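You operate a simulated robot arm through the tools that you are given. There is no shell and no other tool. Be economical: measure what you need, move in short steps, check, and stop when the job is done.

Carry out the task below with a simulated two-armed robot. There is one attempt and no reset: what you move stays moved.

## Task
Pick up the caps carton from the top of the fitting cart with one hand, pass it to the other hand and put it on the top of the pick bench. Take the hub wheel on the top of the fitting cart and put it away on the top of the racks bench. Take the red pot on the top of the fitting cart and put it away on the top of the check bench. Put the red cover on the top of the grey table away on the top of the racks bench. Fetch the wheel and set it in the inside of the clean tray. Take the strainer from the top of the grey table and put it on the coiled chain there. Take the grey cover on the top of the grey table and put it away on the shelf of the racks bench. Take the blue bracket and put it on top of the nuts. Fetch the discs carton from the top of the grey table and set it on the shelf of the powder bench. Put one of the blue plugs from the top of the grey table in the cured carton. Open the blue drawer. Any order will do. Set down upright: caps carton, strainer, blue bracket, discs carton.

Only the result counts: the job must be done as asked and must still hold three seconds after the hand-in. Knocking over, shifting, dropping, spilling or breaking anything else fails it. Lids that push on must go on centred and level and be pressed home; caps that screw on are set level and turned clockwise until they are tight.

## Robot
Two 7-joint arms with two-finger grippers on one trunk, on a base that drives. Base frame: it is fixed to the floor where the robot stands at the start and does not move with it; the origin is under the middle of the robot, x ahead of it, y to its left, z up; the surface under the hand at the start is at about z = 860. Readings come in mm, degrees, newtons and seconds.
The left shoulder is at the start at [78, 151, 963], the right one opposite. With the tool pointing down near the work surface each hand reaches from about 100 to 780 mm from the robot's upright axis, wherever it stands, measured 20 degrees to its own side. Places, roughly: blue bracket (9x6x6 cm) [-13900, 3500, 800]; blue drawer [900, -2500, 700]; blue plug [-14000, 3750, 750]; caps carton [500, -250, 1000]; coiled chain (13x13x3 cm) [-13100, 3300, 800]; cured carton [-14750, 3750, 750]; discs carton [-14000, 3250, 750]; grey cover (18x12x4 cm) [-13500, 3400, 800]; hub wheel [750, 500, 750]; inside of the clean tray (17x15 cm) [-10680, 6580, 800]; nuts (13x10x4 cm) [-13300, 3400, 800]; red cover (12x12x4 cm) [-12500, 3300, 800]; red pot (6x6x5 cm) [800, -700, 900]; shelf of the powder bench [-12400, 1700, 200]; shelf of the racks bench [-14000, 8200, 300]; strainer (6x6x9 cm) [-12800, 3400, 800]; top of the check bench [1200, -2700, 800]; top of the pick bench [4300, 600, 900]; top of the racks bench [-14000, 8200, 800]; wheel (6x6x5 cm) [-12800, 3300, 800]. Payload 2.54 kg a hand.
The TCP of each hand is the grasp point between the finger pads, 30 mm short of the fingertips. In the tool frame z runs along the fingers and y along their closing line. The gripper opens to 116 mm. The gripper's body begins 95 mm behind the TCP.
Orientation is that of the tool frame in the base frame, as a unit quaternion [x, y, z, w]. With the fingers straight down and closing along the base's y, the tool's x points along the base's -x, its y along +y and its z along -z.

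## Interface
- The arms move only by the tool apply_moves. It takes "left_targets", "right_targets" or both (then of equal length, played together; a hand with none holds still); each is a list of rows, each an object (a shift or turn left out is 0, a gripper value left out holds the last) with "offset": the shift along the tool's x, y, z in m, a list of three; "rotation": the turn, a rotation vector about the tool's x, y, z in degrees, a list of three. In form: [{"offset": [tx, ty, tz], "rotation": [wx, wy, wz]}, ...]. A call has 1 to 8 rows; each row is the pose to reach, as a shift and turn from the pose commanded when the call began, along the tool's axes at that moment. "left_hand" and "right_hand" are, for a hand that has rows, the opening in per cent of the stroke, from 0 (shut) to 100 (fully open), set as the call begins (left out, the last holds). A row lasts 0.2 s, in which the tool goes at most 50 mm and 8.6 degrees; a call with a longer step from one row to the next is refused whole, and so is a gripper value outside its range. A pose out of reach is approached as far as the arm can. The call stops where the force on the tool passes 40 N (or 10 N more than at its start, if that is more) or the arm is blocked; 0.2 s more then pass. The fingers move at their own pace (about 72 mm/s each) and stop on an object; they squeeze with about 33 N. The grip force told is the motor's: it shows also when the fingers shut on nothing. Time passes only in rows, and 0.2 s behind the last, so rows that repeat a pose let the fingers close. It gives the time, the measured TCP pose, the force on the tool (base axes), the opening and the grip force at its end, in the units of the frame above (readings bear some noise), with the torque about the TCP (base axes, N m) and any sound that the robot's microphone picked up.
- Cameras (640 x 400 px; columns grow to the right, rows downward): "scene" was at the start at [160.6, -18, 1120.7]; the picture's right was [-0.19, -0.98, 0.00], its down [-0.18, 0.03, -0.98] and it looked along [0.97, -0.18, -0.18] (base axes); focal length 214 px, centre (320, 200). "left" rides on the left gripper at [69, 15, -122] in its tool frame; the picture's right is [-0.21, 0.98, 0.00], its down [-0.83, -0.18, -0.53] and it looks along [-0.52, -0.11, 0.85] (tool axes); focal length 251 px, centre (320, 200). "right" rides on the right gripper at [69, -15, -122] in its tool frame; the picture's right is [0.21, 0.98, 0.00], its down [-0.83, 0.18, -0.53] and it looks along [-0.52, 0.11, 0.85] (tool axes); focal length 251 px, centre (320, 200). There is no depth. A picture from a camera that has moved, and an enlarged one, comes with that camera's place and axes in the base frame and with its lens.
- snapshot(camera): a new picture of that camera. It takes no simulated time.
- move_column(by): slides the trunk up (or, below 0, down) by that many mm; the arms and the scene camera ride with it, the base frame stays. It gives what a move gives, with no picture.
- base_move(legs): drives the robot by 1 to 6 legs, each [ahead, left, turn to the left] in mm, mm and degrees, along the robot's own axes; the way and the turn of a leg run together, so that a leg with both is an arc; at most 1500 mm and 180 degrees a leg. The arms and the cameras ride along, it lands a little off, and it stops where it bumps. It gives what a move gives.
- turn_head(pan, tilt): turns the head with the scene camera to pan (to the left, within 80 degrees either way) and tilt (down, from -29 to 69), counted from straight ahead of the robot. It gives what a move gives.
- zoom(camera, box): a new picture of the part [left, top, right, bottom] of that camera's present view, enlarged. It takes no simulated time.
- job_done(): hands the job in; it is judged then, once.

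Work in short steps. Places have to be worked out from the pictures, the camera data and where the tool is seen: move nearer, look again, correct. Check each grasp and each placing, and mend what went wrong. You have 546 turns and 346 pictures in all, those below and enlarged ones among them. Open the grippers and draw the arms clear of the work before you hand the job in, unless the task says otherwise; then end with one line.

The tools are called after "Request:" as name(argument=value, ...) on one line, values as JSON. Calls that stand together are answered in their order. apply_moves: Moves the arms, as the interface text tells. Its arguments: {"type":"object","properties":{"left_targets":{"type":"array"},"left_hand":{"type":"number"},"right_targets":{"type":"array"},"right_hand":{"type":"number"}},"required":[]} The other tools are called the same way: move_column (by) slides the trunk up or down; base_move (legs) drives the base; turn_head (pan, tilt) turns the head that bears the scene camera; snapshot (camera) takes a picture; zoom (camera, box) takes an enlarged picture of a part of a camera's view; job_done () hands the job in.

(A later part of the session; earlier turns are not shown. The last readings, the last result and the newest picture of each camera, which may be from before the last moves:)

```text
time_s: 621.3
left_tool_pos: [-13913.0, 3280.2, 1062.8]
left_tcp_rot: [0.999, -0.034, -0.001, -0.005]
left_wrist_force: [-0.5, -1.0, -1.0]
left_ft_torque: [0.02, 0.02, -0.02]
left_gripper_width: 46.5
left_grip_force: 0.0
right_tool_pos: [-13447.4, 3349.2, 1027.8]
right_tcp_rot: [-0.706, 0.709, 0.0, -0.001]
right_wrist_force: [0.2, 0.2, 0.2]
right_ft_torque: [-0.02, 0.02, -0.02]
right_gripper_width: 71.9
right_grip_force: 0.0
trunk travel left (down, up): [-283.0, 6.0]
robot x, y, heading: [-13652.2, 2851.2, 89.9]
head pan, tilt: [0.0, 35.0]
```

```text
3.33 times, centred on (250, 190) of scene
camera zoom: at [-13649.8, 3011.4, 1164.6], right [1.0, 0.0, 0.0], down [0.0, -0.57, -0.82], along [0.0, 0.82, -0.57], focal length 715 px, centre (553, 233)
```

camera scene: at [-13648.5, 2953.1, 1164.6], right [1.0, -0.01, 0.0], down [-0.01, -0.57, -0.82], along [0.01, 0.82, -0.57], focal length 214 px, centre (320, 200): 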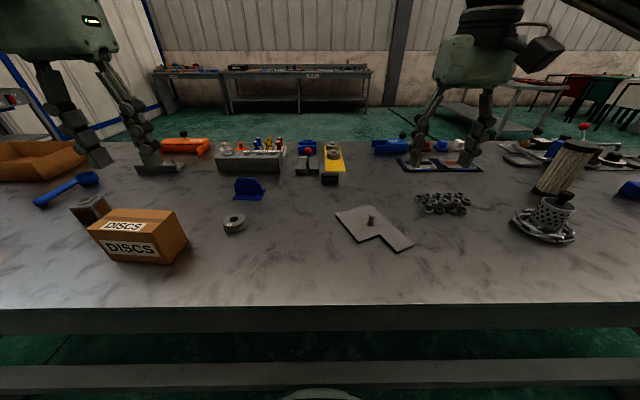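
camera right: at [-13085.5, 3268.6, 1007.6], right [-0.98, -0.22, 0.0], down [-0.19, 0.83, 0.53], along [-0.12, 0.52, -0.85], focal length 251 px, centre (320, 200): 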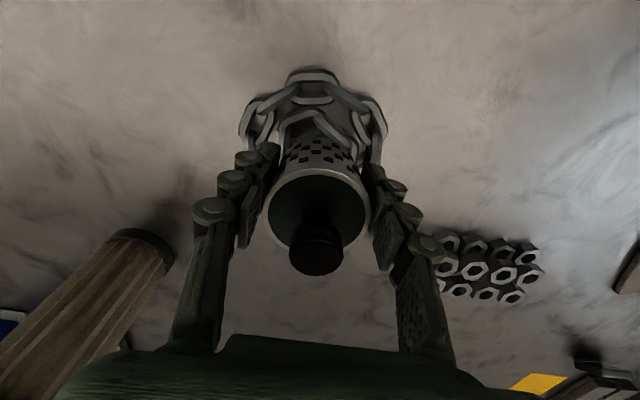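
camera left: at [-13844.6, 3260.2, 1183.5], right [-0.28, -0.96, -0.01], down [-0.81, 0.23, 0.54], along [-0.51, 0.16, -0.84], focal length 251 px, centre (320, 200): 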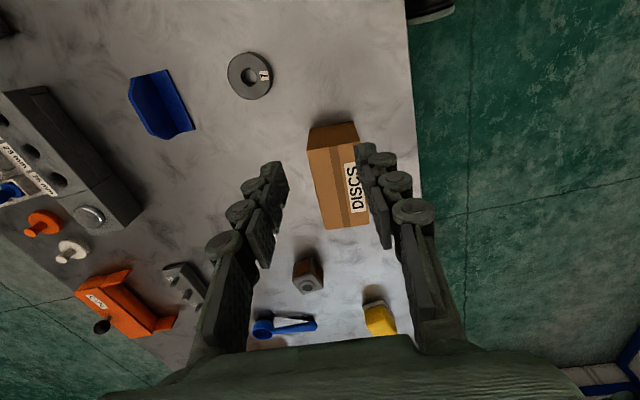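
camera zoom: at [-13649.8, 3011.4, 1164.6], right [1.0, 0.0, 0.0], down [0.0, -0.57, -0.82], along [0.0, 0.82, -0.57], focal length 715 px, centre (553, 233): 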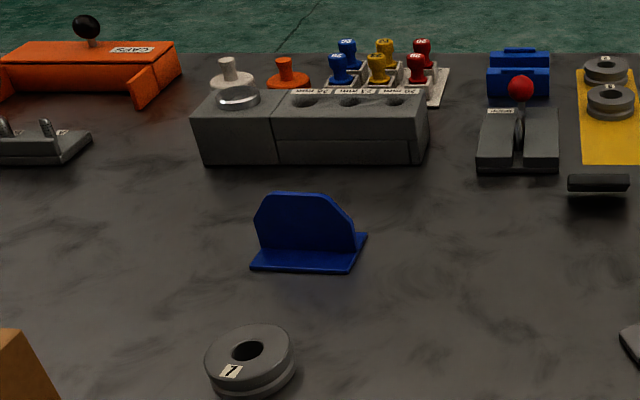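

Redo with smaller steps.

Request:
apply_moves(left_targets=[{"offset": [0.006, -0.04, 0]}, {"offset": [0.012, -0.08, 0]}, {"offset": [0.019, -0.12, 0.01]}, {"offset": [0.025, -0.16, 0.03]}, {"offset": [0.031, -0.195, 0.055]}, {"offset": [0.037, -0.23, 0.08]}, {"offset": [0.037, -0.23, 0.1]}])

Request:
snapshot(camera="left")

Request:
zoom(camera="scene", box=[180, 130, 320, 250])

```text
time_s: 622.9
left_tool_pos: [-13862.3, 3513.3, 963.3]
left_tcp_rot: [0.999, -0.035, -0.001, -0.006]
left_wrist_force: [-0.3, -0.3, -0.3]
left_ft_torque: [-0.01, 0.0, 0.01]
left_gripper_width: 46.4
left_grip_force: 0.0
right_tool_pos: [-13446.2, 3348.7, 1028.0]
right_tcp_rot: [-0.706, 0.708, 0.0, -0.002]
right_wrist_force: [0.5, 0.7, 1.1]
right_ft_torque: [-0.01, 0.0, 0.01]
right_gripper_width: 72.0
right_grip_force: 0.0
trunk travel left (down, up): [-283.0, 6.0]
robot x, y, heading: [-13652.2, 2853.8, 90.0]
head pan, tilt: [0.0, 35.0]
```

```text
198 pictures are left
camera left: at [-13793.1, 3491.2, 1085.2], right [-0.28, -0.96, -0.01], down [-0.81, 0.23, 0.54], along [-0.51, 0.16, -0.84], focal length 251 px, centre (320, 200)
```

left: 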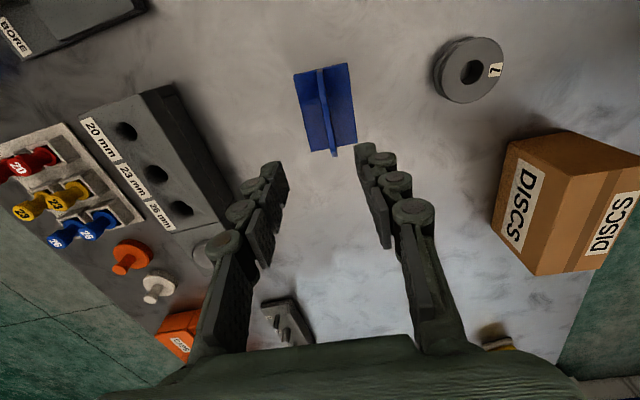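

```text
3.33 times, centred on (250, 190) of scene
camera zoom: at [-13650.0, 3011.4, 1164.6], right [1.0, 0.0, 0.0], down [0.0, -0.57, -0.82], along [0.0, 0.82, -0.57], focal length 715 px, centre (553, 233)
```

zoom: 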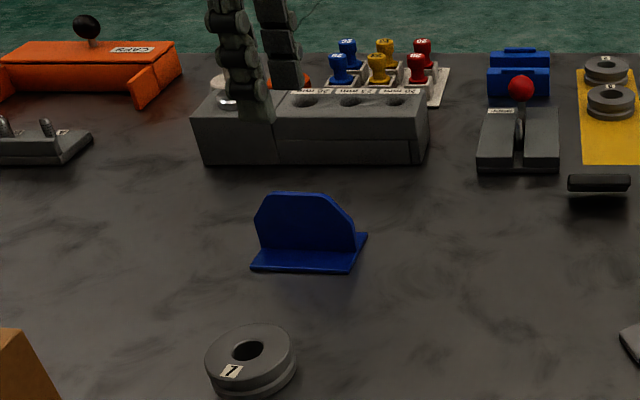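

The T shape is clear. Correct by 9–10 mm and descend to grip the upright plate.

Request:
apply_moves(left_targets=[{"offset": [0.009, 0.01, 0.04]}, {"offset": [0.009, 0.01, 0.08]}, {"offset": [0.009, 0.01, 0.11]}, {"offset": [0.009, 0.01, 0.119]}, {"offset": [0.009, 0.01, 0.119]}])

Request:
snapshot(camera="left")

Request:
zoom(camera="scene", box=[180, 130, 320, 250])

```text
time_s: 624.1
left_tool_pos: [-13853.7, 3499.6, 848.3]
left_tcp_rot: [0.999, -0.036, -0.001, -0.005]
left_wrist_force: [-0.2, -0.3, -0.3]
left_ft_torque: [0.02, 0.02, -0.01]
left_gripper_width: 46.6
left_grip_force: 0.1
right_tool_pos: [-13446.6, 3349.6, 1028.5]
right_tcp_rot: [-0.706, 0.708, 0.0, -0.002]
right_wrist_force: [0.2, 0.7, 0.1]
right_ft_torque: [-0.02, -0.02, 0.0]
right_gripper_width: 71.8
right_grip_force: 0.0
trunk travel left (down, up): [-283.0, 6.0]
robot x, y, heading: [-13652.1, 2856.2, 89.9]
head pan, tilt: [0.0, 35.0]
```

```text
196 pictures are left
camera left: at [-13784.5, 3477.9, 969.5], right [-0.28, -0.96, -0.01], down [-0.81, 0.23, 0.54], along [-0.51, 0.16, -0.84], focal length 251 px, centre (320, 200)
```

left: 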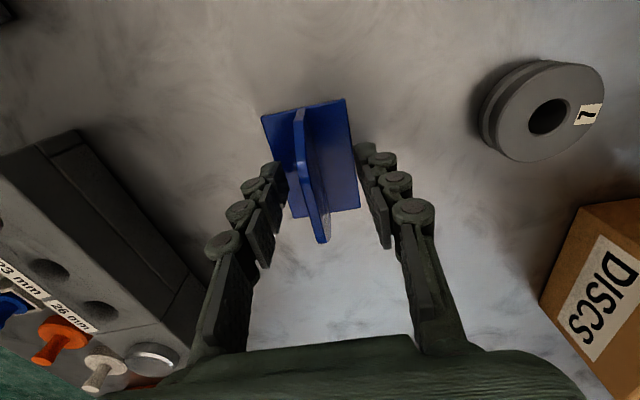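

```text
3.33 times, centred on (250, 190) of scene
camera zoom: at [-13649.8, 3011.4, 1164.6], right [1.0, 0.0, 0.0], down [0.0, -0.57, -0.82], along [0.0, 0.82, -0.57], focal length 715 px, centre (553, 233)
```

zoom: 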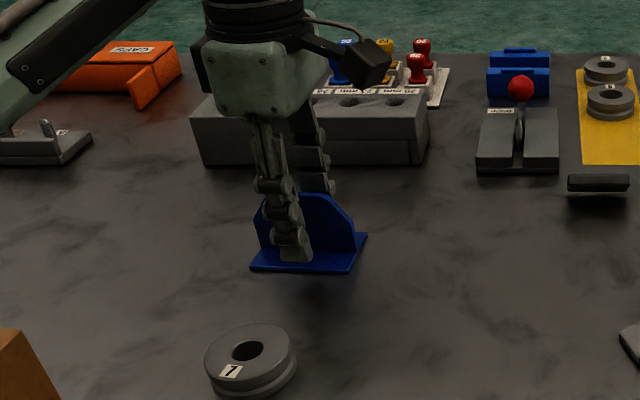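

Straddling the rib. Lower 4 mm, close and lift.

Request:
apply_moves(left_targets=[{"offset": [0, 0, 0.004]}, {"offset": [0, 0, 0.004]}, {"offset": [0, 0, 0.004]}, {"offset": [0, 0, 0.004]}], left_hand=0)

Request:
apply_moves(left_targets=[{"offset": [0, 0, -0.03]}, {"offset": [0, 0, -0.07]}, {"offset": [0, 0.02, -0.11]}, {"offset": [0, 0.06, -0.13]}, {"offset": [0, 0.1, -0.14]}])

Request:
snapshot(camera="left")

```text
time_s: 625.1
left_tool_pos: [-13854.1, 3500.4, 841.8]
left_tcp_rot: [0.999, -0.035, 0.0, -0.005]
left_wrist_force: [-0.5, 0.5, 0.3]
left_ft_torque: [0.02, -0.08, 0.05]
left_gripper_width: 5.9
left_grip_force: 33.3
right_tool_pos: [-13447.2, 3349.0, 1027.5]
right_tcp_rot: [-0.706, 0.708, 0.0, -0.002]
right_wrist_force: [0.1, -0.4, 0.4]
right_ft_torque: [0.02, 0.0, 0.01]
right_gripper_width: 71.8
right_grip_force: 0.1
trunk travel left (down, up): [-283.0, 6.0]
robot x, y, heading: [-13651.5, 2857.2, 89.9]
head pan, tilt: [0.0, 35.0]
```

```text
time_s: 626.3
left_tool_pos: [-13861.4, 3399.4, 983.3]
left_tcp_rot: [0.999, -0.035, -0.001, -0.004]
left_wrist_force: [-0.8, -1.0, -3.7]
left_ft_torque: [0.04, -0.03, 0.02]
left_gripper_width: 6.0
left_grip_force: 32.3
right_tool_pos: [-13446.6, 3348.1, 1028.2]
right_tcp_rot: [-0.706, 0.708, -0.001, -0.002]
right_wrist_force: [0.3, -0.5, 0.8]
right_ft_torque: [-0.03, -0.01, 0.01]
right_gripper_width: 72.0
right_grip_force: 0.1
trunk travel left (down, up): [-283.0, 6.0]
robot x, y, heading: [-13649.3, 2854.5, 90.0]
head pan, tilt: [0.0, 35.0]
```

```text
194 pictures are left
camera left: at [-13792.9, 3377.7, 1103.5], right [-0.28, -0.96, -0.01], down [-0.81, 0.23, 0.54], along [-0.51, 0.16, -0.84], focal length 251 px, centre (320, 200)
```

left: 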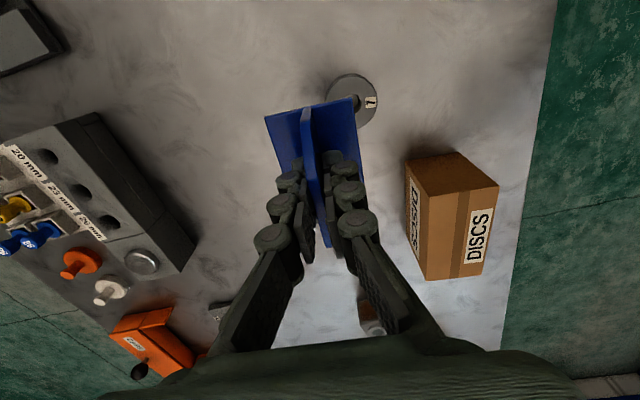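

Bracket held. Strafe right ~563 mm to the nuts.

Request:
base_move(legs=[[0, -540, 0]])

Request:
snapshot(camera="left")

Request:
snapshot(camera="scene")

```text
time_s: 632.0
left_tool_pos: [-13324.2, 3401.0, 982.2]
left_tcp_rot: [1.0, -0.029, -0.001, -0.004]
left_wrist_force: [0.4, -0.5, -2.9]
left_ft_torque: [0.03, -0.02, -0.01]
left_gripper_width: 6.1
left_grip_force: 33.1
right_tool_pos: [-12908.9, 3353.4, 1027.4]
right_tcp_rot: [0.71, -0.704, 0.0, 0.001]
right_wrist_force: [0.2, 0.8, -0.3]
right_ft_torque: [-0.03, 0.01, 0.03]
right_gripper_width: 71.8
right_grip_force: 0.0
trunk travel left (down, up): [-283.0, 6.0]
robot x, y, heading: [-13108.4, 2860.4, 90.6]
head pan, tilt: [0.0, 35.0]
```

```text
193 pictures are left
camera left: at [-13254.4, 3379.9, 1103.1], right [-0.27, -0.96, -0.01], down [-0.81, 0.22, 0.54], along [-0.52, 0.15, -0.84], focal length 251 px, centre (320, 200)
```

left: 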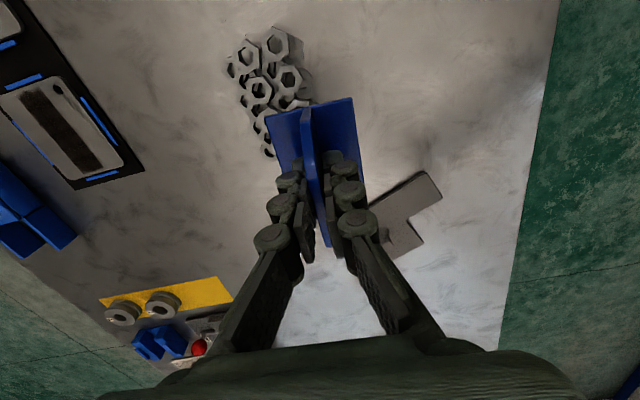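

```text
192 pictures are left
camera scene: at [-13107.2, 3014.5, 1164.5], right [1.0, 0.01, 0.0], down [0.01, -0.57, -0.82], along [-0.01, 0.82, -0.57], focal length 214 px, centre (320, 200)
```

scene: 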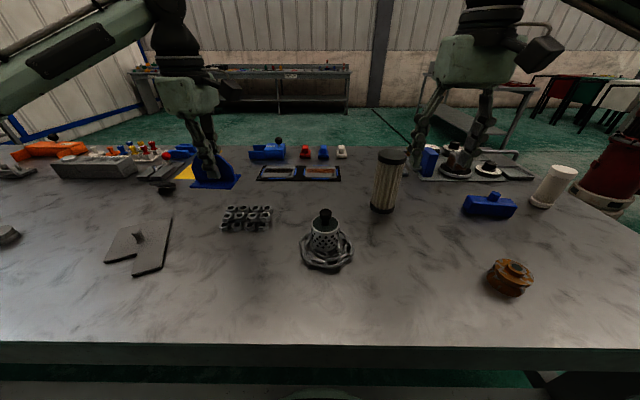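

Request:
zoom(camera="scene", box=[200, 180, 300, 250])

Request:
zoom(camera="left", box=[200, 10, 380, 180])

```text
5.71 times, centred on (250, 215) of scene
camera zoom: at [-13107.2, 3014.5, 1164.5], right [1.0, 0.01, 0.0], down [0.01, -0.57, -0.82], along [-0.01, 0.82, -0.57], focal length 1226 px, centre (720, 114)
```

zoom: 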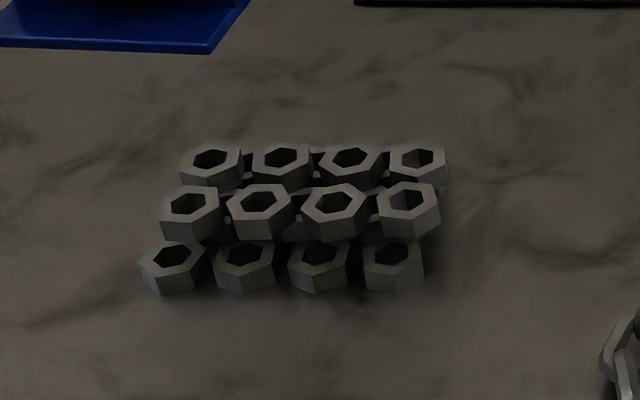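

```text
2.35 times, centred on (290, 95) of left
camera zoom: at [-13254.4, 3379.9, 1103.1], right [-0.27, -0.96, -0.01], down [-0.81, 0.22, 0.54], along [-0.52, 0.15, -0.84], focal length 592 px, centre (391, 447)
```

zoom: 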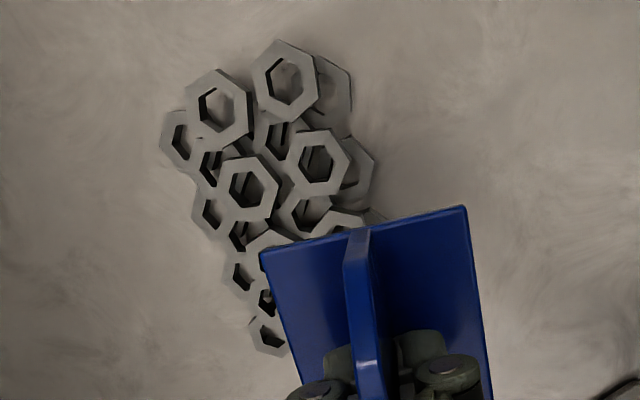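

Top layer of nuts: 4×2, centred (-13292,3433), z≈840, yaw +3°. Move the bracket above it, turning 6° CCW, and lower to ~15 mm above.

Request:
apply_moves(left_targets=[{"offset": [0.015, -0.016, 0], "rotation": [0, 0, -3]}, {"offset": [0.03, -0.032, 0], "rotation": [0, 0, -6]}, {"offset": [0.03, -0.032, 0.04], "rotation": [0, 0, -6]}, {"offset": [0.03, -0.032, 0.08], "rotation": [0, 0, -6]}])

Request:
zoom(camera="scene", box=[200, 150, 320, 250])

Request:
snapshot(camera="left")

```text
time_s: 633.0
left_tool_pos: [-13293.7, 3432.0, 898.8]
left_tcp_rot: [1.0, 0.023, -0.001, -0.005]
left_wrist_force: [-0.7, -1.0, -3.9]
left_ft_torque: [0.03, -0.04, -0.03]
left_gripper_width: 6.0
left_grip_force: 33.2
right_tool_pos: [-12908.3, 3355.4, 1028.0]
right_tcp_rot: [0.71, -0.704, 0.0, 0.001]
right_wrist_force: [-0.6, 1.4, -0.1]
right_ft_torque: [-0.03, 0.02, 0.02]
right_gripper_width: 72.0
right_grip_force: 0.0
trunk travel left (down, up): [-283.0, 6.0]
robot x, y, heading: [-13108.3, 2857.9, 90.6]
head pan, tilt: [0.0, 35.0]
```

```text
4.00 times, centred on (260, 200) of scene
camera zoom: at [-13107.5, 3014.9, 1164.5], right [1.0, 0.01, 0.0], down [0.01, -0.57, -0.82], along [-0.01, 0.82, -0.57], focal length 858 px, centre (560, 200)
```

zoom: 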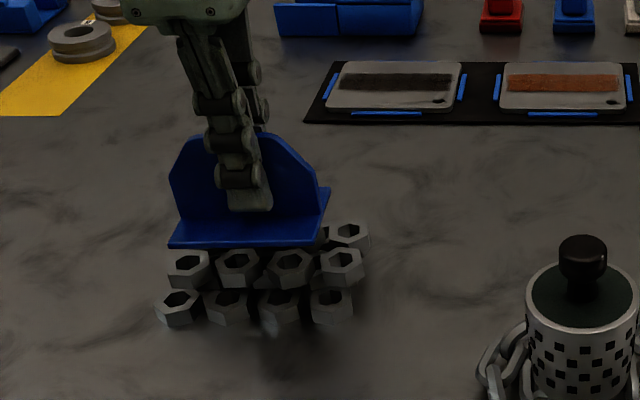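

```text
188 pictures are left
camera left: at [-13223.2, 3418.4, 1021.1], right [-0.17, -0.99, -0.01], down [-0.83, 0.14, 0.54], along [-0.53, 0.1, -0.84], focal length 251 px, centre (320, 200)
```

left: 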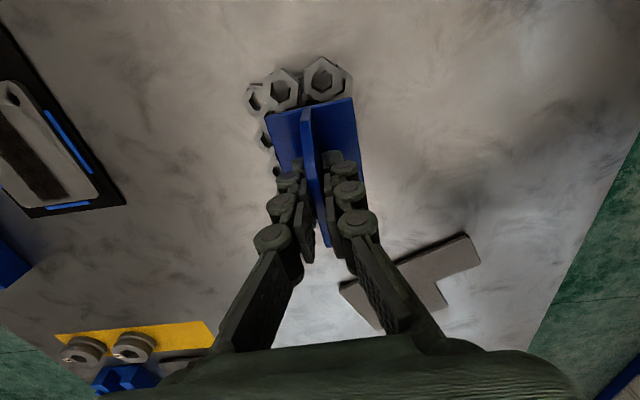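

Aligned. Lower onto the nuts slowly.

Request:
apply_moves(left_targets=[{"offset": [0.003, 0, 0.006]}, {"offset": [0.003, 0, 0.011]}, {"offset": [0.003, 0, 0.015]}, {"offset": [0.003, 0, 0.018]}])

```text
time_s: 634.0
left_tool_pos: [-13289.9, 3430.1, 882.1]
left_tcp_rot: [1.0, 0.023, -0.001, -0.005]
left_wrist_force: [0.0, 0.7, -3.5]
left_ft_torque: [-0.01, -0.03, -0.05]
left_gripper_width: 5.8
left_grip_force: 33.1
right_tool_pos: [-12909.5, 3354.7, 1027.9]
right_tcp_rot: [0.709, -0.705, 0.0, 0.001]
right_wrist_force: [0.9, 0.5, 0.8]
right_ft_torque: [0.0, 0.02, 0.0]
right_gripper_width: 72.0
right_grip_force: 0.1
trunk travel left (down, up): [-283.0, 6.0]
robot x, y, heading: [-13102.5, 2858.6, 90.6]
head pan, tilt: [0.0, 35.0]
```

Request:
apply_moves(left_targets=[{"offset": [0, 0, 0.003]}, {"offset": [0, 0, 0.006]}, {"offset": [0, 0, 0.009]}])

Request:
zoom(camera="scene", box=[200, 150, 320, 250])

```text
time_s: 634.8
left_tool_pos: [-13289.6, 3431.9, 875.9]
left_tcp_rot: [1.0, 0.024, -0.001, -0.006]
left_wrist_force: [0.5, -0.3, 4.5]
left_ft_torque: [-0.08, 0.37, 0.03]
left_gripper_width: 6.0
left_grip_force: 32.5
right_tool_pos: [-12908.1, 3353.8, 1028.6]
right_tcp_rot: [0.709, -0.705, 0.001, 0.001]
right_wrist_force: [0.6, 0.5, 0.8]
right_ft_torque: [0.04, 0.0, -0.01]
right_gripper_width: 71.9
right_grip_force: 0.1
trunk travel left (down, up): [-283.0, 6.0]
robot x, y, heading: [-13107.7, 2860.5, 90.4]
head pan, tilt: [0.0, 35.0]
```

```text
4.00 times, centred on (260, 200) of scene
camera zoom: at [-13107.0, 3013.9, 1164.8], right [1.0, 0.01, 0.0], down [0.01, -0.57, -0.82], along [-0.01, 0.82, -0.57], focal length 858 px, centre (560, 200)
```

zoom: 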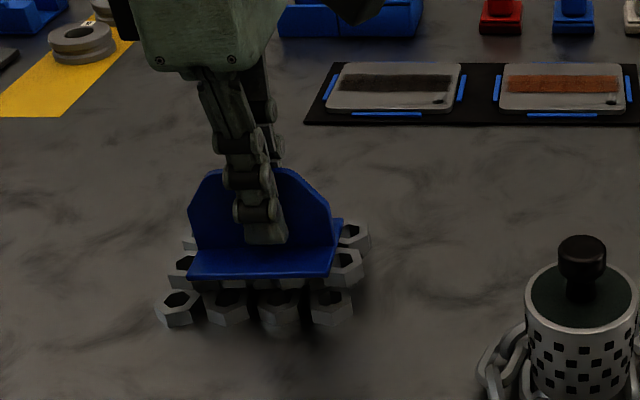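

Resting on the nuts. Release and lift off.

Request:
apply_moves(left_targets=[{"offset": [0, 0, 0]}, {"offset": [0, 0, 0]}, {"offset": [0, 0, 0]}], left_hand=35)

Request:
apply_moves(left_targets=[{"offset": [0, 0, -0.03]}, {"offset": [0, 0, -0.07]}, {"offset": [0, 0, -0.11]}, {"offset": [0, 0, -0.15]}, {"offset": [0, 0.04, -0.16]}])

Request:
zoom(camera="scene", box=[200, 150, 320, 250])

```text
time_s: 635.6
left_tool_pos: [-13288.6, 3431.7, 874.7]
left_tcp_rot: [1.0, 0.024, -0.001, -0.006]
left_wrist_force: [0.7, -0.4, -0.1]
left_ft_torque: [0.02, 0.01, 0.0]
left_gripper_width: 40.8
left_grip_force: 0.1
right_tool_pos: [-12908.2, 3354.2, 1026.7]
right_tcp_rot: [0.709, -0.705, 0.0, 0.001]
right_wrist_force: [0.1, 0.2, 0.6]
right_ft_torque: [-0.01, 0.01, 0.01]
right_gripper_width: 72.1
right_grip_force: 0.0
trunk travel left (down, up): [-283.0, 6.0]
robot x, y, heading: [-13104.3, 2860.0, 90.7]
head pan, tilt: [0.0, 35.0]
```

```text
time_s: 636.8
left_tool_pos: [-13287.2, 3389.5, 1036.0]
left_tcp_rot: [1.0, 0.024, -0.001, -0.005]
left_wrist_force: [0.8, -1.0, 0.2]
left_ft_torque: [0.06, 0.03, -0.02]
left_gripper_width: 40.7
left_grip_force: 0.0
right_tool_pos: [-12908.3, 3353.6, 1027.7]
right_tcp_rot: [0.71, -0.704, 0.0, 0.001]
right_wrist_force: [0.4, -0.4, 0.1]
right_ft_torque: [-0.01, 0.02, 0.01]
right_gripper_width: 72.2
right_grip_force: 0.1
trunk travel left (down, up): [-283.0, 6.0]
robot x, y, heading: [-13103.1, 2859.3, 90.4]
head pan, tilt: [0.0, 35.0]
```

```text
4.00 times, centred on (260, 200) of scene
camera zoom: at [-13107.4, 3013.6, 1164.7], right [1.0, 0.01, 0.0], down [0.01, -0.57, -0.82], along [-0.01, 0.82, -0.57], focal length 858 px, centre (560, 200)
```

zoom: 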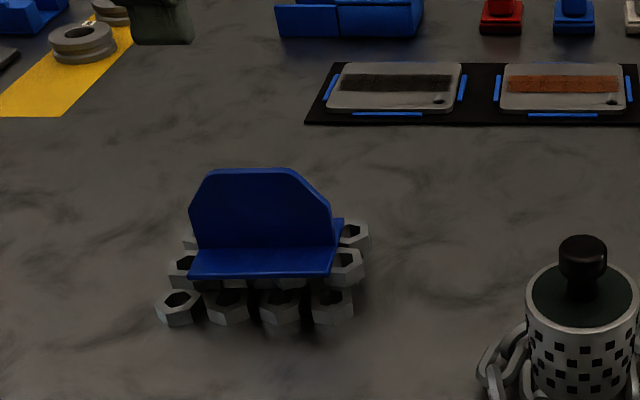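

Bracket stands upright on the nuts. I retract, back into the aisle and turn around to inspect the powder bench shelf.

Request:
apply_moves(left_targets=[{"offset": [0, 0.04, 0]}, {"offset": [0, 0.08, 0]}, {"offset": [0, 0.12, 0]}], right_targets=[{"offset": [0.04, 0, 0]}, {"offset": [0.08, 0, 0]}, {"offset": [0.12, 0, 0]}])

Request:
base_move(legs=[[-330, 0, 0], [0, 0, -90], [0, 0, -90]])

Request:
turn_head(pan=40, tilt=30)

Request:
snapshot(camera="scene")

```text
time_s: 637.6
left_tool_pos: [-13279.9, 3270.4, 1034.4]
left_tcp_rot: [1.0, 0.024, -0.001, -0.005]
left_wrist_force: [0.3, 0.4, 0.0]
left_ft_torque: [0.01, 0.03, 0.01]
left_gripper_width: 40.6
left_grip_force: 0.1
right_tool_pos: [-12904.9, 3232.9, 1030.1]
right_tcp_rot: [0.71, -0.705, 0.0, 0.001]
right_wrist_force: [-0.4, 0.1, -0.1]
right_ft_torque: [0.0, -0.02, -0.01]
right_gripper_width: 71.7
right_grip_force: 0.0
trunk travel left (down, up): [-283.0, 6.0]
robot x, y, heading: [-13105.5, 2862.6, 90.7]
head pan, tilt: [0.0, 35.0]
```

```text
time_s: 647.8
left_tool_pos: [-12963.7, 2102.7, 1035.7]
left_tcp_rot: [0.018, 1.0, -0.005, 0.0]
left_wrist_force: [-0.8, 0.8, 0.6]
left_ft_torque: [-0.03, 0.01, 0.02]
left_gripper_width: 40.5
left_grip_force: 0.0
right_tool_pos: [-13334.3, 2169.6, 1029.7]
right_tcp_rot: [0.733, 0.68, 0.001, 0.0]
right_wrist_force: [0.0, -0.3, 0.0]
right_ft_torque: [0.0, 0.01, -0.01]
right_gripper_width: 71.9
right_grip_force: 0.2
trunk travel left (down, up): [-283.0, 6.0]
robot x, y, heading: [-13103.3, 2524.2, -93.9]
head pan, tilt: [0.0, 35.0]
```

```text
time_s: 648.9
left_tool_pos: [-12964.0, 2102.3, 1034.5]
left_tcp_rot: [0.018, 1.0, -0.006, 0.0]
left_wrist_force: [0.2, 0.1, 0.4]
left_ft_torque: [-0.01, -0.04, 0.0]
left_gripper_width: 40.4
left_grip_force: 0.0
right_tool_pos: [-13334.8, 2168.7, 1029.1]
right_tcp_rot: [0.733, 0.681, 0.002, 0.0]
right_wrist_force: [-0.2, 0.9, 0.7]
right_ft_torque: [0.03, -0.04, 0.01]
right_gripper_width: 72.1
right_grip_force: 0.0
trunk travel left (down, up): [-283.0, 6.0]
robot x, y, heading: [-13100.5, 2526.0, -94.1]
head pan, tilt: [40.0, 30.0]
```

```text
185 pictures are left
camera scene: at [-13053.6, 2384.8, 1172.3], right [-0.81, -0.59, 0.0], down [-0.29, 0.4, -0.87], along [0.51, -0.7, -0.5], focal length 214 px, centre (320, 200)
```

scene: 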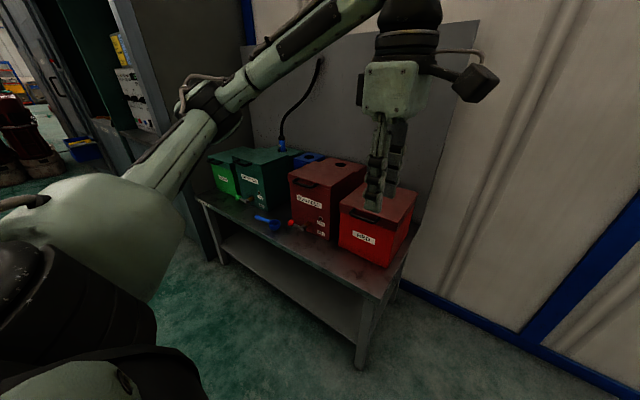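

The powder bench is low (top ≈ z 530, shelf ≈ z 200), so I need a forward-pitched hand near the floor. I test that ability with the right hand in free space: trunk down and pitch 45°.

Request:
move_column(by=-280)

Request:
apply_moves(right_targets=[{"rotation": [0, -8, 0]}, {"rotation": [0, -16, 0]}, {"rotation": [0, -24, 0]}, {"rotation": [0, -32, 0]}, {"rotation": [0, -40, 0]}, {"rotation": [0, -45, 0]}])

Request:
apply_moves(right_targets=[{"offset": [0.03, 0, 0.03]}, {"offset": [0.06, 0, 0.06]}, {"offset": [0.09, 0, 0.09]}, {"offset": [0.12, 0, 0.12]}, {"offset": [0.15, 0, 0.15]}, {"offset": [0.18, 0, 0.18]}, {"offset": [0.21, 0, 0.21]}, {"offset": [0.24, 0, 0.24]}])

```text
time_s: 651.7
left_tool_pos: [-12962.9, 2102.2, 754.2]
left_tcp_rot: [0.017, 1.0, -0.005, 0.001]
left_wrist_force: [0.0, 1.0, -0.1]
left_ft_torque: [-0.01, 0.0, -0.02]
left_gripper_width: 40.6
left_grip_force: 0.1
right_tool_pos: [-13334.7, 2168.8, 749.3]
right_tcp_rot: [0.732, 0.681, 0.0, 0.0]
right_wrist_force: [-0.6, -1.0, 0.3]
right_ft_torque: [-0.02, 0.02, 0.01]
right_gripper_width: 72.2
right_grip_force: 0.0
trunk travel left (down, up): [-3.0, 286.0]
robot x, y, heading: [-13103.8, 2526.9, -94.0]
head pan, tilt: [40.0, 30.0]
```

```text
time_s: 653.1
left_tool_pos: [-12963.9, 2103.6, 754.4]
left_tcp_rot: [0.017, 1.0, -0.005, 0.0]
left_wrist_force: [-0.1, -0.1, -0.7]
left_ft_torque: [0.04, 0.01, 0.01]
left_gripper_width: 40.7
left_grip_force: 0.1
right_tool_pos: [-13335.0, 2131.3, 789.2]
right_tcp_rot: [0.677, 0.629, -0.28, 0.26]
right_wrist_force: [0.4, -0.4, -0.3]
right_ft_torque: [0.02, -0.02, 0.03]
right_gripper_width: 71.6
right_grip_force: 0.0
right hand out of reach, approached as far as the arm can: row 5, 6
trunk travel left (down, up): [-3.0, 286.0]
robot x, y, heading: [-13102.3, 2526.8, -94.0]
head pan, tilt: [40.0, 30.0]
```

```text
time_s: 654.9
left_tool_pos: [-12964.1, 2101.9, 754.9]
left_tcp_rot: [0.018, 1.0, -0.005, 0.001]
left_wrist_force: [-0.5, -0.8, -0.4]
left_ft_torque: [0.01, -0.03, -0.03]
left_gripper_width: 40.3
left_grip_force: 0.1
right_tool_pos: [-13338.9, 2076.0, 478.8]
right_tcp_rot: [0.678, 0.629, -0.279, 0.26]
right_wrist_force: [-0.3, 0.9, 0.1]
right_ft_torque: [-0.01, 0.0, 0.03]
right_gripper_width: 72.0
right_grip_force: 0.0
right hand out of reach, approached as far as the arm can: row 1, 2, 3, 4, 5, 6, 7, 8
trunk travel left (down, up): [-3.0, 286.0]
robot x, y, heading: [-13101.0, 2526.7, -93.8]
head pan, tilt: [40.0, 30.0]
```

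45° pitch works. Test going lower and farther forward (z≈260).

Request:
apply_moves(right_targets=[{"offset": [0.006, 0, 0.033]}, {"offset": [0.012, 0, 0.066]}, {"offset": [0.018, 0, 0.099]}, {"offset": [0.024, 0, 0.132]}, {"offset": [0.03, 0, 0.165]}, {"offset": [0.036, 0, 0.198]}, {"offset": [0.042, 0, 0.231]}, {"offset": [0.049, 0, 0.261]}])

Request:
snapshot(camera="right")

```text
time_s: 656.7
left_tool_pos: [-12962.9, 2101.7, 754.9]
left_tcp_rot: [0.017, 1.0, -0.005, 0.001]
left_wrist_force: [-0.9, 0.5, 0.0]
left_ft_torque: [-0.01, 0.01, -0.01]
left_gripper_width: 40.7
left_grip_force: 0.0
right_tool_pos: [-13386.0, 1946.0, 369.1]
right_tcp_rot: [0.678, 0.631, -0.275, 0.259]
right_wrist_force: [-0.3, 0.2, 0.4]
right_ft_torque: [0.0, -0.02, -0.02]
right_gripper_width: 71.9
right_grip_force: 0.1
right hand out of reach, approached as far as the arm can: row 1, 2, 3, 4, 5, 6, 7, 8
trunk travel left (down, up): [-3.0, 286.0]
robot x, y, heading: [-13101.6, 2524.2, -93.8]
head pan, tilt: [40.0, 30.0]
```

```text
184 pictures are left
camera right: at [-13391.5, 2083.2, 410.0], right [0.99, 0.08, -0.15], down [0.16, -0.23, 0.96], along [0.05, -0.97, -0.24], focal length 251 px, centre (320, 200)
```

right: 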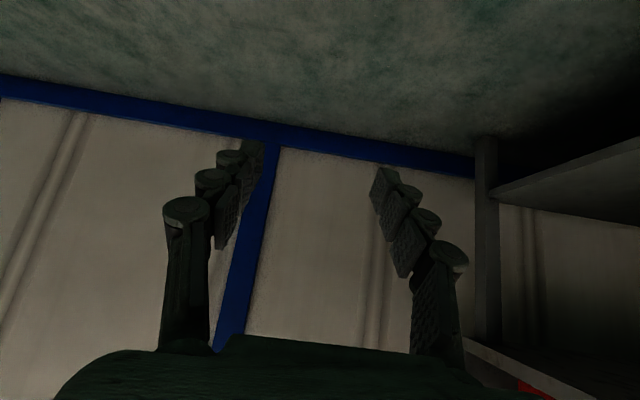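

Not yet low enough; I test farther forward.

Request:
apply_moves(right_targets=[{"offset": [-0.02, 0, 0.02]}, {"offset": [-0.04, 0, 0.045]}, {"offset": [-0.06, 0, 0.07]}, {"offset": [-0.06, 0, 0.1]}, {"offset": [-0.06, 0, 0.13]}, {"offset": [-0.05, 0, 0.15]}, {"offset": [-0.03, 0, 0.17]}, {"offset": [-0.01, 0, 0.19]}])

```text
time_s: 658.5
left_tool_pos: [-12962.4, 2103.0, 755.3]
left_tcp_rot: [0.018, 1.0, -0.005, 0.002]
left_wrist_force: [-0.4, -0.4, 0.3]
left_ft_torque: [0.01, 0.0, -0.03]
left_gripper_width: 40.7
left_grip_force: 0.0
right_tool_pos: [-13394.1, 1800.8, 242.5]
right_tcp_rot: [0.677, 0.629, -0.278, 0.261]
right_wrist_force: [-0.6, -0.4, 0.1]
right_ft_torque: [0.07, 0.01, 0.0]
right_gripper_width: 72.0
right_grip_force: 0.2
trunk travel left (down, up): [-3.0, 286.0]
robot x, y, heading: [-13104.7, 2526.7, -93.8]
head pan, tilt: [40.0, 30.0]
```

Reachable: pitched 45°, z≈240 at 725 mm ahead. So shelf placements will use a 45°-pitched grasp. Now retract and restore the right hand.

Request:
apply_moves(right_targets=[{"offset": [0, 0, -0.045]}, {"offset": [0, 0, -0.09]}, {"offset": [0, 0, -0.135]}, {"offset": [0, 0, -0.18]}, {"offset": [0, 0, -0.225]}, {"offset": [0, 0, -0.27]}, {"offset": [0, 0, -0.31]}, {"offset": [-0.02, 0, -0.35]}])

Request:
move_column(by=200)

Request:
apply_moves(right_targets=[{"rotation": [0, 8, 0]}, {"rotation": [0, 16, 0]}, {"rotation": [0, 24, 0]}, {"rotation": [0, 32, 0]}, {"rotation": [0, 40, 0]}, {"rotation": [0, 45, 0]}])

```text
time_s: 660.3
left_tool_pos: [-12962.5, 2102.4, 753.9]
left_tcp_rot: [0.017, 1.0, -0.005, 0.001]
left_wrist_force: [0.3, -0.7, -0.5]
left_ft_torque: [0.01, 0.0, -0.01]
left_gripper_width: 40.4
left_grip_force: 0.0
right_tool_pos: [-13374.9, 2037.7, 506.5]
right_tcp_rot: [0.678, 0.629, -0.279, 0.26]
right_wrist_force: [0.4, 0.0, -0.3]
right_ft_torque: [-0.01, 0.03, 0.0]
right_gripper_width: 72.0
right_grip_force: 0.0
trunk travel left (down, up): [-3.0, 286.0]
robot x, y, heading: [-13102.9, 2528.9, -94.2]
head pan, tilt: [40.0, 30.0]
```

```text
time_s: 662.5
left_tool_pos: [-12962.8, 2102.9, 953.5]
left_tcp_rot: [0.017, 1.0, -0.006, 0.002]
left_wrist_force: [0.0, 0.0, 0.3]
left_ft_torque: [0.0, 0.0, -0.02]
left_gripper_width: 40.6
left_grip_force: 0.0
right_tool_pos: [-13375.8, 2037.5, 705.7]
right_tcp_rot: [0.677, 0.629, -0.28, 0.26]
right_wrist_force: [0.5, 0.2, 0.0]
right_ft_torque: [0.0, 0.03, 0.03]
right_gripper_width: 72.0
right_grip_force: 0.1
trunk travel left (down, up): [-203.0, 86.0]
robot x, y, heading: [-13102.9, 2525.6, -94.1]
head pan, tilt: [40.0, 30.0]
```

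```text
time_s: 663.9
left_tool_pos: [-12963.6, 2101.7, 953.4]
left_tcp_rot: [0.018, 1.0, -0.006, 0.0]
left_wrist_force: [0.0, 1.0, 0.5]
left_ft_torque: [0.03, -0.01, 0.01]
left_gripper_width: 40.4
left_grip_force: 0.0
right_tool_pos: [-13375.2, 2036.9, 705.9]
right_tcp_rot: [0.732, 0.681, 0.003, -0.002]
right_wrist_force: [-0.5, 0.4, 0.3]
right_ft_torque: [-0.01, 0.0, -0.01]
right_gripper_width: 71.8
right_grip_force: 0.1
trunk travel left (down, up): [-203.0, 86.0]
robot x, y, heading: [-13103.5, 2527.7, -93.8]
head pan, tilt: [40.0, 30.0]
```

Request:
apply_moves(right_targets=[{"offset": [0.02, 0, -0.045]}, {"offset": [0.04, 0, -0.09]}, {"offset": [0.06, 0, -0.135]}, {"offset": [0.08, 0, -0.18]}, {"offset": [0.1, 0, -0.225]}, {"offset": [0.12, 0, -0.27]}, {"offset": [0.12, 0, -0.31]}, {"offset": [0.12, 0, -0.33]}], left_targets=[{"rotation": [0, 0, 8.4]}, {"rotation": [0, 0, 16.8]}, {"rotation": [0, 0, 25.2]}, {"rotation": [0, 0, 33.6]}, {"rotation": [0, 0, 42]}, {"rotation": [0, 0, 50.4]}, {"rotation": [0, 0, 58.8]}, {"rotation": [0, 0, 67.2]}])

Request:
apply_moves(left_targets=[{"rotation": [0, 0, 8.4], "offset": [0, 0, -0.02]}, {"rotation": [0, 0, 16.8], "offset": [0, 0, -0.04]}, {"rotation": [0, 0, 25], "offset": [0, 0, -0.06]}])

Request:
base_move(legs=[[0, 0, 92], [0, 0, 92]])

```text
time_s: 665.7
left_tool_pos: [-12963.1, 2102.8, 954.4]
left_tcp_rot: [0.569, 0.822, -0.004, 0.004]
left_wrist_force: [0.2, 0.2, -0.1]
left_ft_torque: [0.0, -0.05, 0.0]
left_gripper_width: 40.7
left_grip_force: 0.1
right_tool_pos: [-13368.5, 2155.9, 1034.9]
right_tcp_rot: [0.733, 0.681, 0.002, 0.0]
right_wrist_force: [0.7, 0.5, 0.0]
right_ft_torque: [0.03, 0.02, 0.01]
right_gripper_width: 71.8
right_grip_force: 0.0
trunk travel left (down, up): [-203.0, 86.0]
robot x, y, heading: [-13102.2, 2528.2, -94.2]
head pan, tilt: [40.0, 30.0]
```

```text
time_s: 666.5
left_tool_pos: [-12963.1, 2102.5, 1013.8]
left_tcp_rot: [0.734, 0.679, -0.002, 0.004]
left_wrist_force: [0.7, 0.2, 0.7]
left_ft_torque: [0.02, 0.04, 0.01]
left_gripper_width: 40.9
left_grip_force: 0.1
right_tool_pos: [-13368.0, 2156.9, 1034.3]
right_tcp_rot: [0.733, 0.681, 0.001, 0.0]
right_wrist_force: [0.2, 0.4, 0.3]
right_ft_torque: [-0.01, 0.03, 0.02]
right_gripper_width: 71.9
right_grip_force: 0.0
trunk travel left (down, up): [-203.0, 86.0]
robot x, y, heading: [-13104.2, 2526.7, -94.1]
head pan, tilt: [40.0, 30.0]
```

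```text
time_s: 674.9
left_tool_pos: [-13263.1, 2944.6, 1014.1]
left_tcp_rot: [-0.696, 0.718, 0.004, 0.003]
left_wrist_force: [1.0, 0.1, -0.3]
left_ft_torque: [0.05, 0.0, 0.02]
left_gripper_width: 40.5
left_grip_force: 0.1
right_tool_pos: [-12854.7, 2908.4, 1036.0]
right_tcp_rot: [-0.696, 0.718, -0.001, -0.001]
right_wrist_force: [-0.4, 0.9, 0.1]
right_ft_torque: [-0.02, -0.01, 0.04]
right_gripper_width: 71.9
right_grip_force: 0.1
trunk travel left (down, up): [-203.0, 86.0]
robot x, y, heading: [-13103.5, 2527.2, 88.4]
head pan, tilt: [40.0, 30.0]
```

Now the discs carton (centre ≈(-14037,3292), 140×73 mm, yaw ≈-9°). I'll re-set it end-on first, then regrasp pitched. Move so it lies to the left hand.

Request:
base_move(legs=[[0, 724, 1.6], [280, 0, 0]])

Request:
apply_moves(left_targets=[{"rotation": [0, 0, -8.5]}, {"rotation": [0, 0, -17]}, {"rotation": [0, 0, -25.5]}, {"rotation": [0, 0, -34]}, {"rotation": [0, 0, -42.5]}, {"rotation": [0, 0, -51]}, {"rotation": [0, 0, -59.5]}, {"rotation": [0, 0, -68]}], left_hand=90)

Request:
turn_head(pan=20, tilt=35)

Request:
snapshot(camera="scene")

Request:
snapshot(camera="left")

```text
time_s: 683.8
left_tool_pos: [-13995.9, 3231.9, 1013.1]
left_tcp_rot: [-0.705, 0.71, 0.005, 0.003]
left_wrist_force: [0.5, -0.2, 1.1]
left_ft_torque: [0.02, -0.03, 0.01]
left_gripper_width: 40.7
left_grip_force: 0.0
right_tool_pos: [-13587.3, 3205.1, 1035.4]
right_tcp_rot: [-0.705, 0.709, 0.0, -0.002]
right_wrist_force: [0.4, 0.2, -0.3]
right_ft_torque: [-0.02, 0.02, 0.04]
right_gripper_width: 71.7
right_grip_force: 0.1
trunk travel left (down, up): [-203.0, 86.0]
robot x, y, heading: [-13829.5, 2818.6, 89.7]
head pan, tilt: [40.0, 30.0]
```

```text
time_s: 685.6
left_tool_pos: [-13994.9, 3231.2, 1013.5]
left_tcp_rot: [0.981, -0.193, -0.001, -0.005]
left_wrist_force: [0.5, 0.8, 0.2]
left_ft_torque: [0.03, -0.01, 0.01]
left_gripper_width: 104.4
left_grip_force: 0.0
right_tool_pos: [-13588.0, 3204.9, 1036.0]
right_tcp_rot: [-0.705, 0.71, 0.0, -0.001]
right_wrist_force: [-0.2, 1.0, -0.1]
right_ft_torque: [0.0, 0.02, -0.02]
right_gripper_width: 71.8
right_grip_force: 0.1
trunk travel left (down, up): [-203.0, 86.0]
robot x, y, heading: [-13828.8, 2817.5, 89.7]
head pan, tilt: [40.0, 30.0]
```

```text
time_s: 686.5
left_tool_pos: [-13996.4, 3232.3, 1012.7]
left_tcp_rot: [0.981, -0.195, -0.002, -0.004]
left_wrist_force: [0.8, 0.4, 0.4]
left_ft_torque: [0.0, 0.0, -0.02]
left_gripper_width: 104.4
left_grip_force: 0.0
right_tool_pos: [-13587.5, 3204.8, 1035.9]
right_tcp_rot: [-0.705, 0.709, 0.0, -0.002]
right_wrist_force: [1.2, 0.4, -1.1]
right_ft_torque: [0.01, 0.02, 0.0]
right_gripper_width: 71.8
right_grip_force: 0.0
trunk travel left (down, up): [-203.0, 86.0]
robot x, y, heading: [-13830.1, 2815.4, 89.9]
head pan, tilt: [20.0, 35.0]
```

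```text
183 pictures are left
camera scene: at [-13855.9, 2967.8, 1084.6], right [0.94, 0.34, 0.0], down [0.19, -0.54, -0.82], along [-0.28, 0.77, -0.57], focal length 214 px, centre (320, 200)
```

scene: 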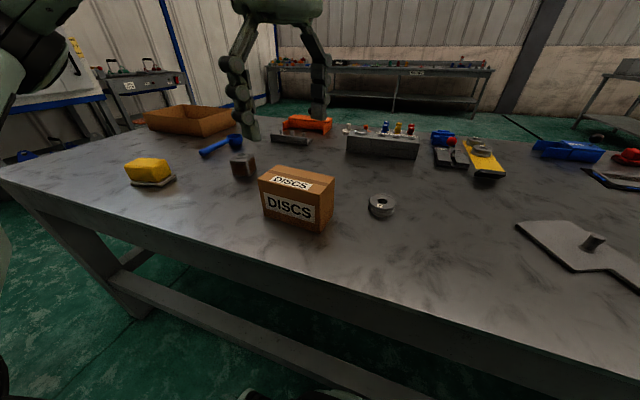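

```text
182 pictures are left
camera left: at [-13937.1, 3189.7, 1135.1], right [-0.57, -0.82, -0.01], down [-0.69, 0.48, 0.54], along [-0.44, 0.31, -0.84], focal length 251 px, centre (320, 200)
```

left: 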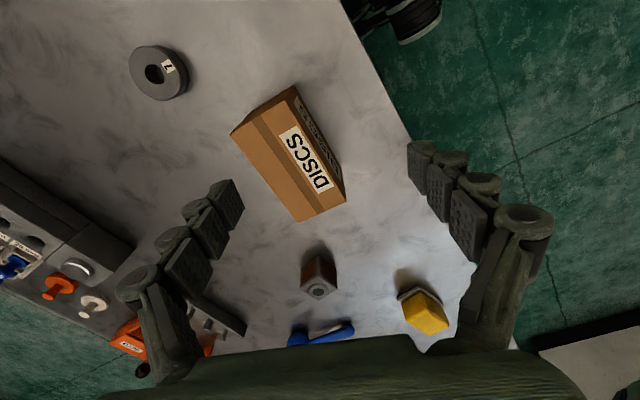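

Request:
zoom(camera="left", box=[210, 70, 370, 230])

Request:
zoom(camera="scene", box=[230, 140, 360, 250])

```text
2.50 times, centred on (290, 150) of left
camera zoom: at [-13937.1, 3189.7, 1135.1], right [-0.57, -0.82, -0.01], down [-0.69, 0.48, 0.54], along [-0.44, 0.31, -0.84], focal length 629 px, centre (395, 325)
```

zoom: 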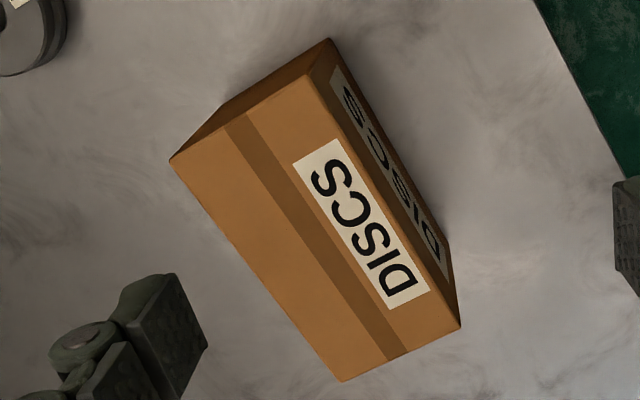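

```text
3.64 times, centred on (295, 195) of scene
camera zoom: at [-13855.9, 2967.8, 1084.6], right [0.94, 0.34, 0.0], down [0.19, -0.54, -0.82], along [-0.28, 0.77, -0.57], focal length 780 px, centre (411, 218)
```

zoom: 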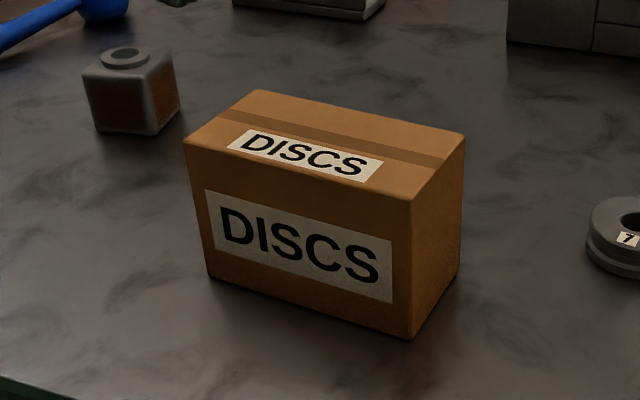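

Carton centre (-14017,3284), yaw -5°. Finish the yaw and go above it.

Request:
apply_moves(left_targets=[{"offset": [-0.02, -0.02, 0.02], "rotation": [0, 0, -8.5]}, {"offset": [-0.039, -0.04, 0.04], "rotation": [0, 0, -17]}, {"offset": [-0.039, -0.04, 0.07], "rotation": [0, 0, -17.5]}])

Request:
snapshot(camera="left")

```text
time_s: 687.2
left_tool_pos: [-14017.7, 3284.5, 945.9]
left_tcp_rot: [0.999, -0.042, 0.0, -0.005]
left_wrist_force: [-0.8, 0.6, 0.5]
left_ft_torque: [-0.01, 0.03, -0.01]
left_gripper_width: 104.6
left_grip_force: 0.1
right_tool_pos: [-13588.4, 3206.9, 1034.4]
right_tcp_rot: [-0.705, 0.709, 0.0, -0.001]
right_wrist_force: [0.5, 0.6, 0.2]
right_ft_torque: [0.01, 0.0, 0.02]
right_gripper_width: 71.9
right_grip_force: 0.0
trunk travel left (down, up): [-203.0, 86.0]
robot x, y, heading: [-13828.5, 2818.6, 89.7]
head pan, tilt: [20.0, 35.0]
```

```text
179 pictures are left
camera left: at [-13949.8, 3262.1, 1067.3], right [-0.3, -0.96, -0.01], down [-0.81, 0.24, 0.54], along [-0.51, 0.17, -0.84], focal length 251 px, centre (320, 200)
```

left: 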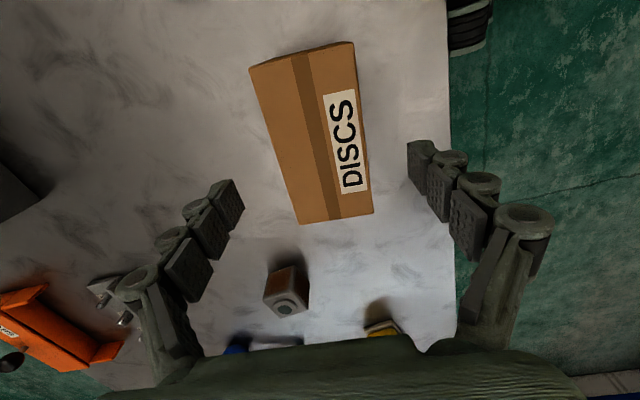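

Exactly above. Descend, grip, lift.

Request:
apply_moves(left_targets=[{"offset": [0, 0, 0.035]}, {"offset": [0, 0, 0.07]}, {"offset": [0, 0, 0.1]}, {"offset": [0, 0, 0.1]}])

Request:
apply_moves(left_targets=[{"offset": [0, 0, 0]}, {"offset": [0, 0, 0]}, {"offset": [0, 0, 0]}, {"offset": [0, 0, 0]}], left_hand=0)

Request:
apply_moves(left_targets=[{"offset": [0, 0, -0.03]}, {"offset": [0, 0, -0.07]}, {"offset": [0, 0, -0.1]}])

```text
time_s: 688.2
left_tool_pos: [-14017.4, 3287.9, 845.9]
left_tcp_rot: [0.999, -0.043, -0.001, -0.005]
left_wrist_force: [-0.8, 0.8, -0.6]
left_ft_torque: [0.01, -0.01, 0.01]
left_gripper_width: 104.5
left_grip_force: 0.1
right_tool_pos: [-13587.9, 3206.2, 1035.7]
right_tcp_rot: [-0.705, 0.709, 0.0, -0.001]
right_wrist_force: [0.1, 0.0, 0.7]
right_ft_torque: [0.01, -0.01, 0.04]
right_gripper_width: 71.7
right_grip_force: 0.0
trunk travel left (down, up): [-203.0, 86.0]
robot x, y, heading: [-13827.4, 2819.7, 90.0]
head pan, tilt: [20.0, 35.0]
```

```text
time_s: 689.2
left_tool_pos: [-14015.9, 3286.1, 845.7]
left_tcp_rot: [0.999, -0.043, -0.002, -0.006]
left_wrist_force: [-0.7, -1.6, 0.9]
left_ft_torque: [-0.01, 0.07, -0.02]
left_gripper_width: 67.4
left_grip_force: 32.7
right_tool_pos: [-13587.3, 3204.8, 1035.2]
right_tcp_rot: [-0.705, 0.709, -0.001, -0.002]
right_wrist_force: [-0.1, -0.8, 0.4]
right_ft_torque: [0.04, -0.03, -0.02]
right_gripper_width: 71.6
right_grip_force: 0.1
trunk travel left (down, up): [-203.0, 86.0]
robot x, y, heading: [-13828.8, 2818.9, 89.6]
head pan, tilt: [20.0, 35.0]
```

```text
time_s: 690.0
left_tool_pos: [-14019.4, 3284.0, 943.2]
left_tcp_rot: [0.999, -0.042, -0.002, -0.004]
left_wrist_force: [-0.2, -0.9, -3.9]
left_ft_torque: [-0.03, -0.02, 0.01]
left_gripper_width: 67.3
left_grip_force: 33.0
right_tool_pos: [-13586.7, 3205.0, 1035.4]
right_tcp_rot: [-0.705, 0.71, 0.0, -0.001]
right_wrist_force: [-0.2, 0.0, 0.3]
right_ft_torque: [-0.02, -0.02, 0.01]
right_gripper_width: 71.8
right_grip_force: 0.0
trunk travel left (down, up): [-203.0, 86.0]
robot x, y, heading: [-13824.5, 2819.3, 89.6]
head pan, tilt: [20.0, 35.0]
```

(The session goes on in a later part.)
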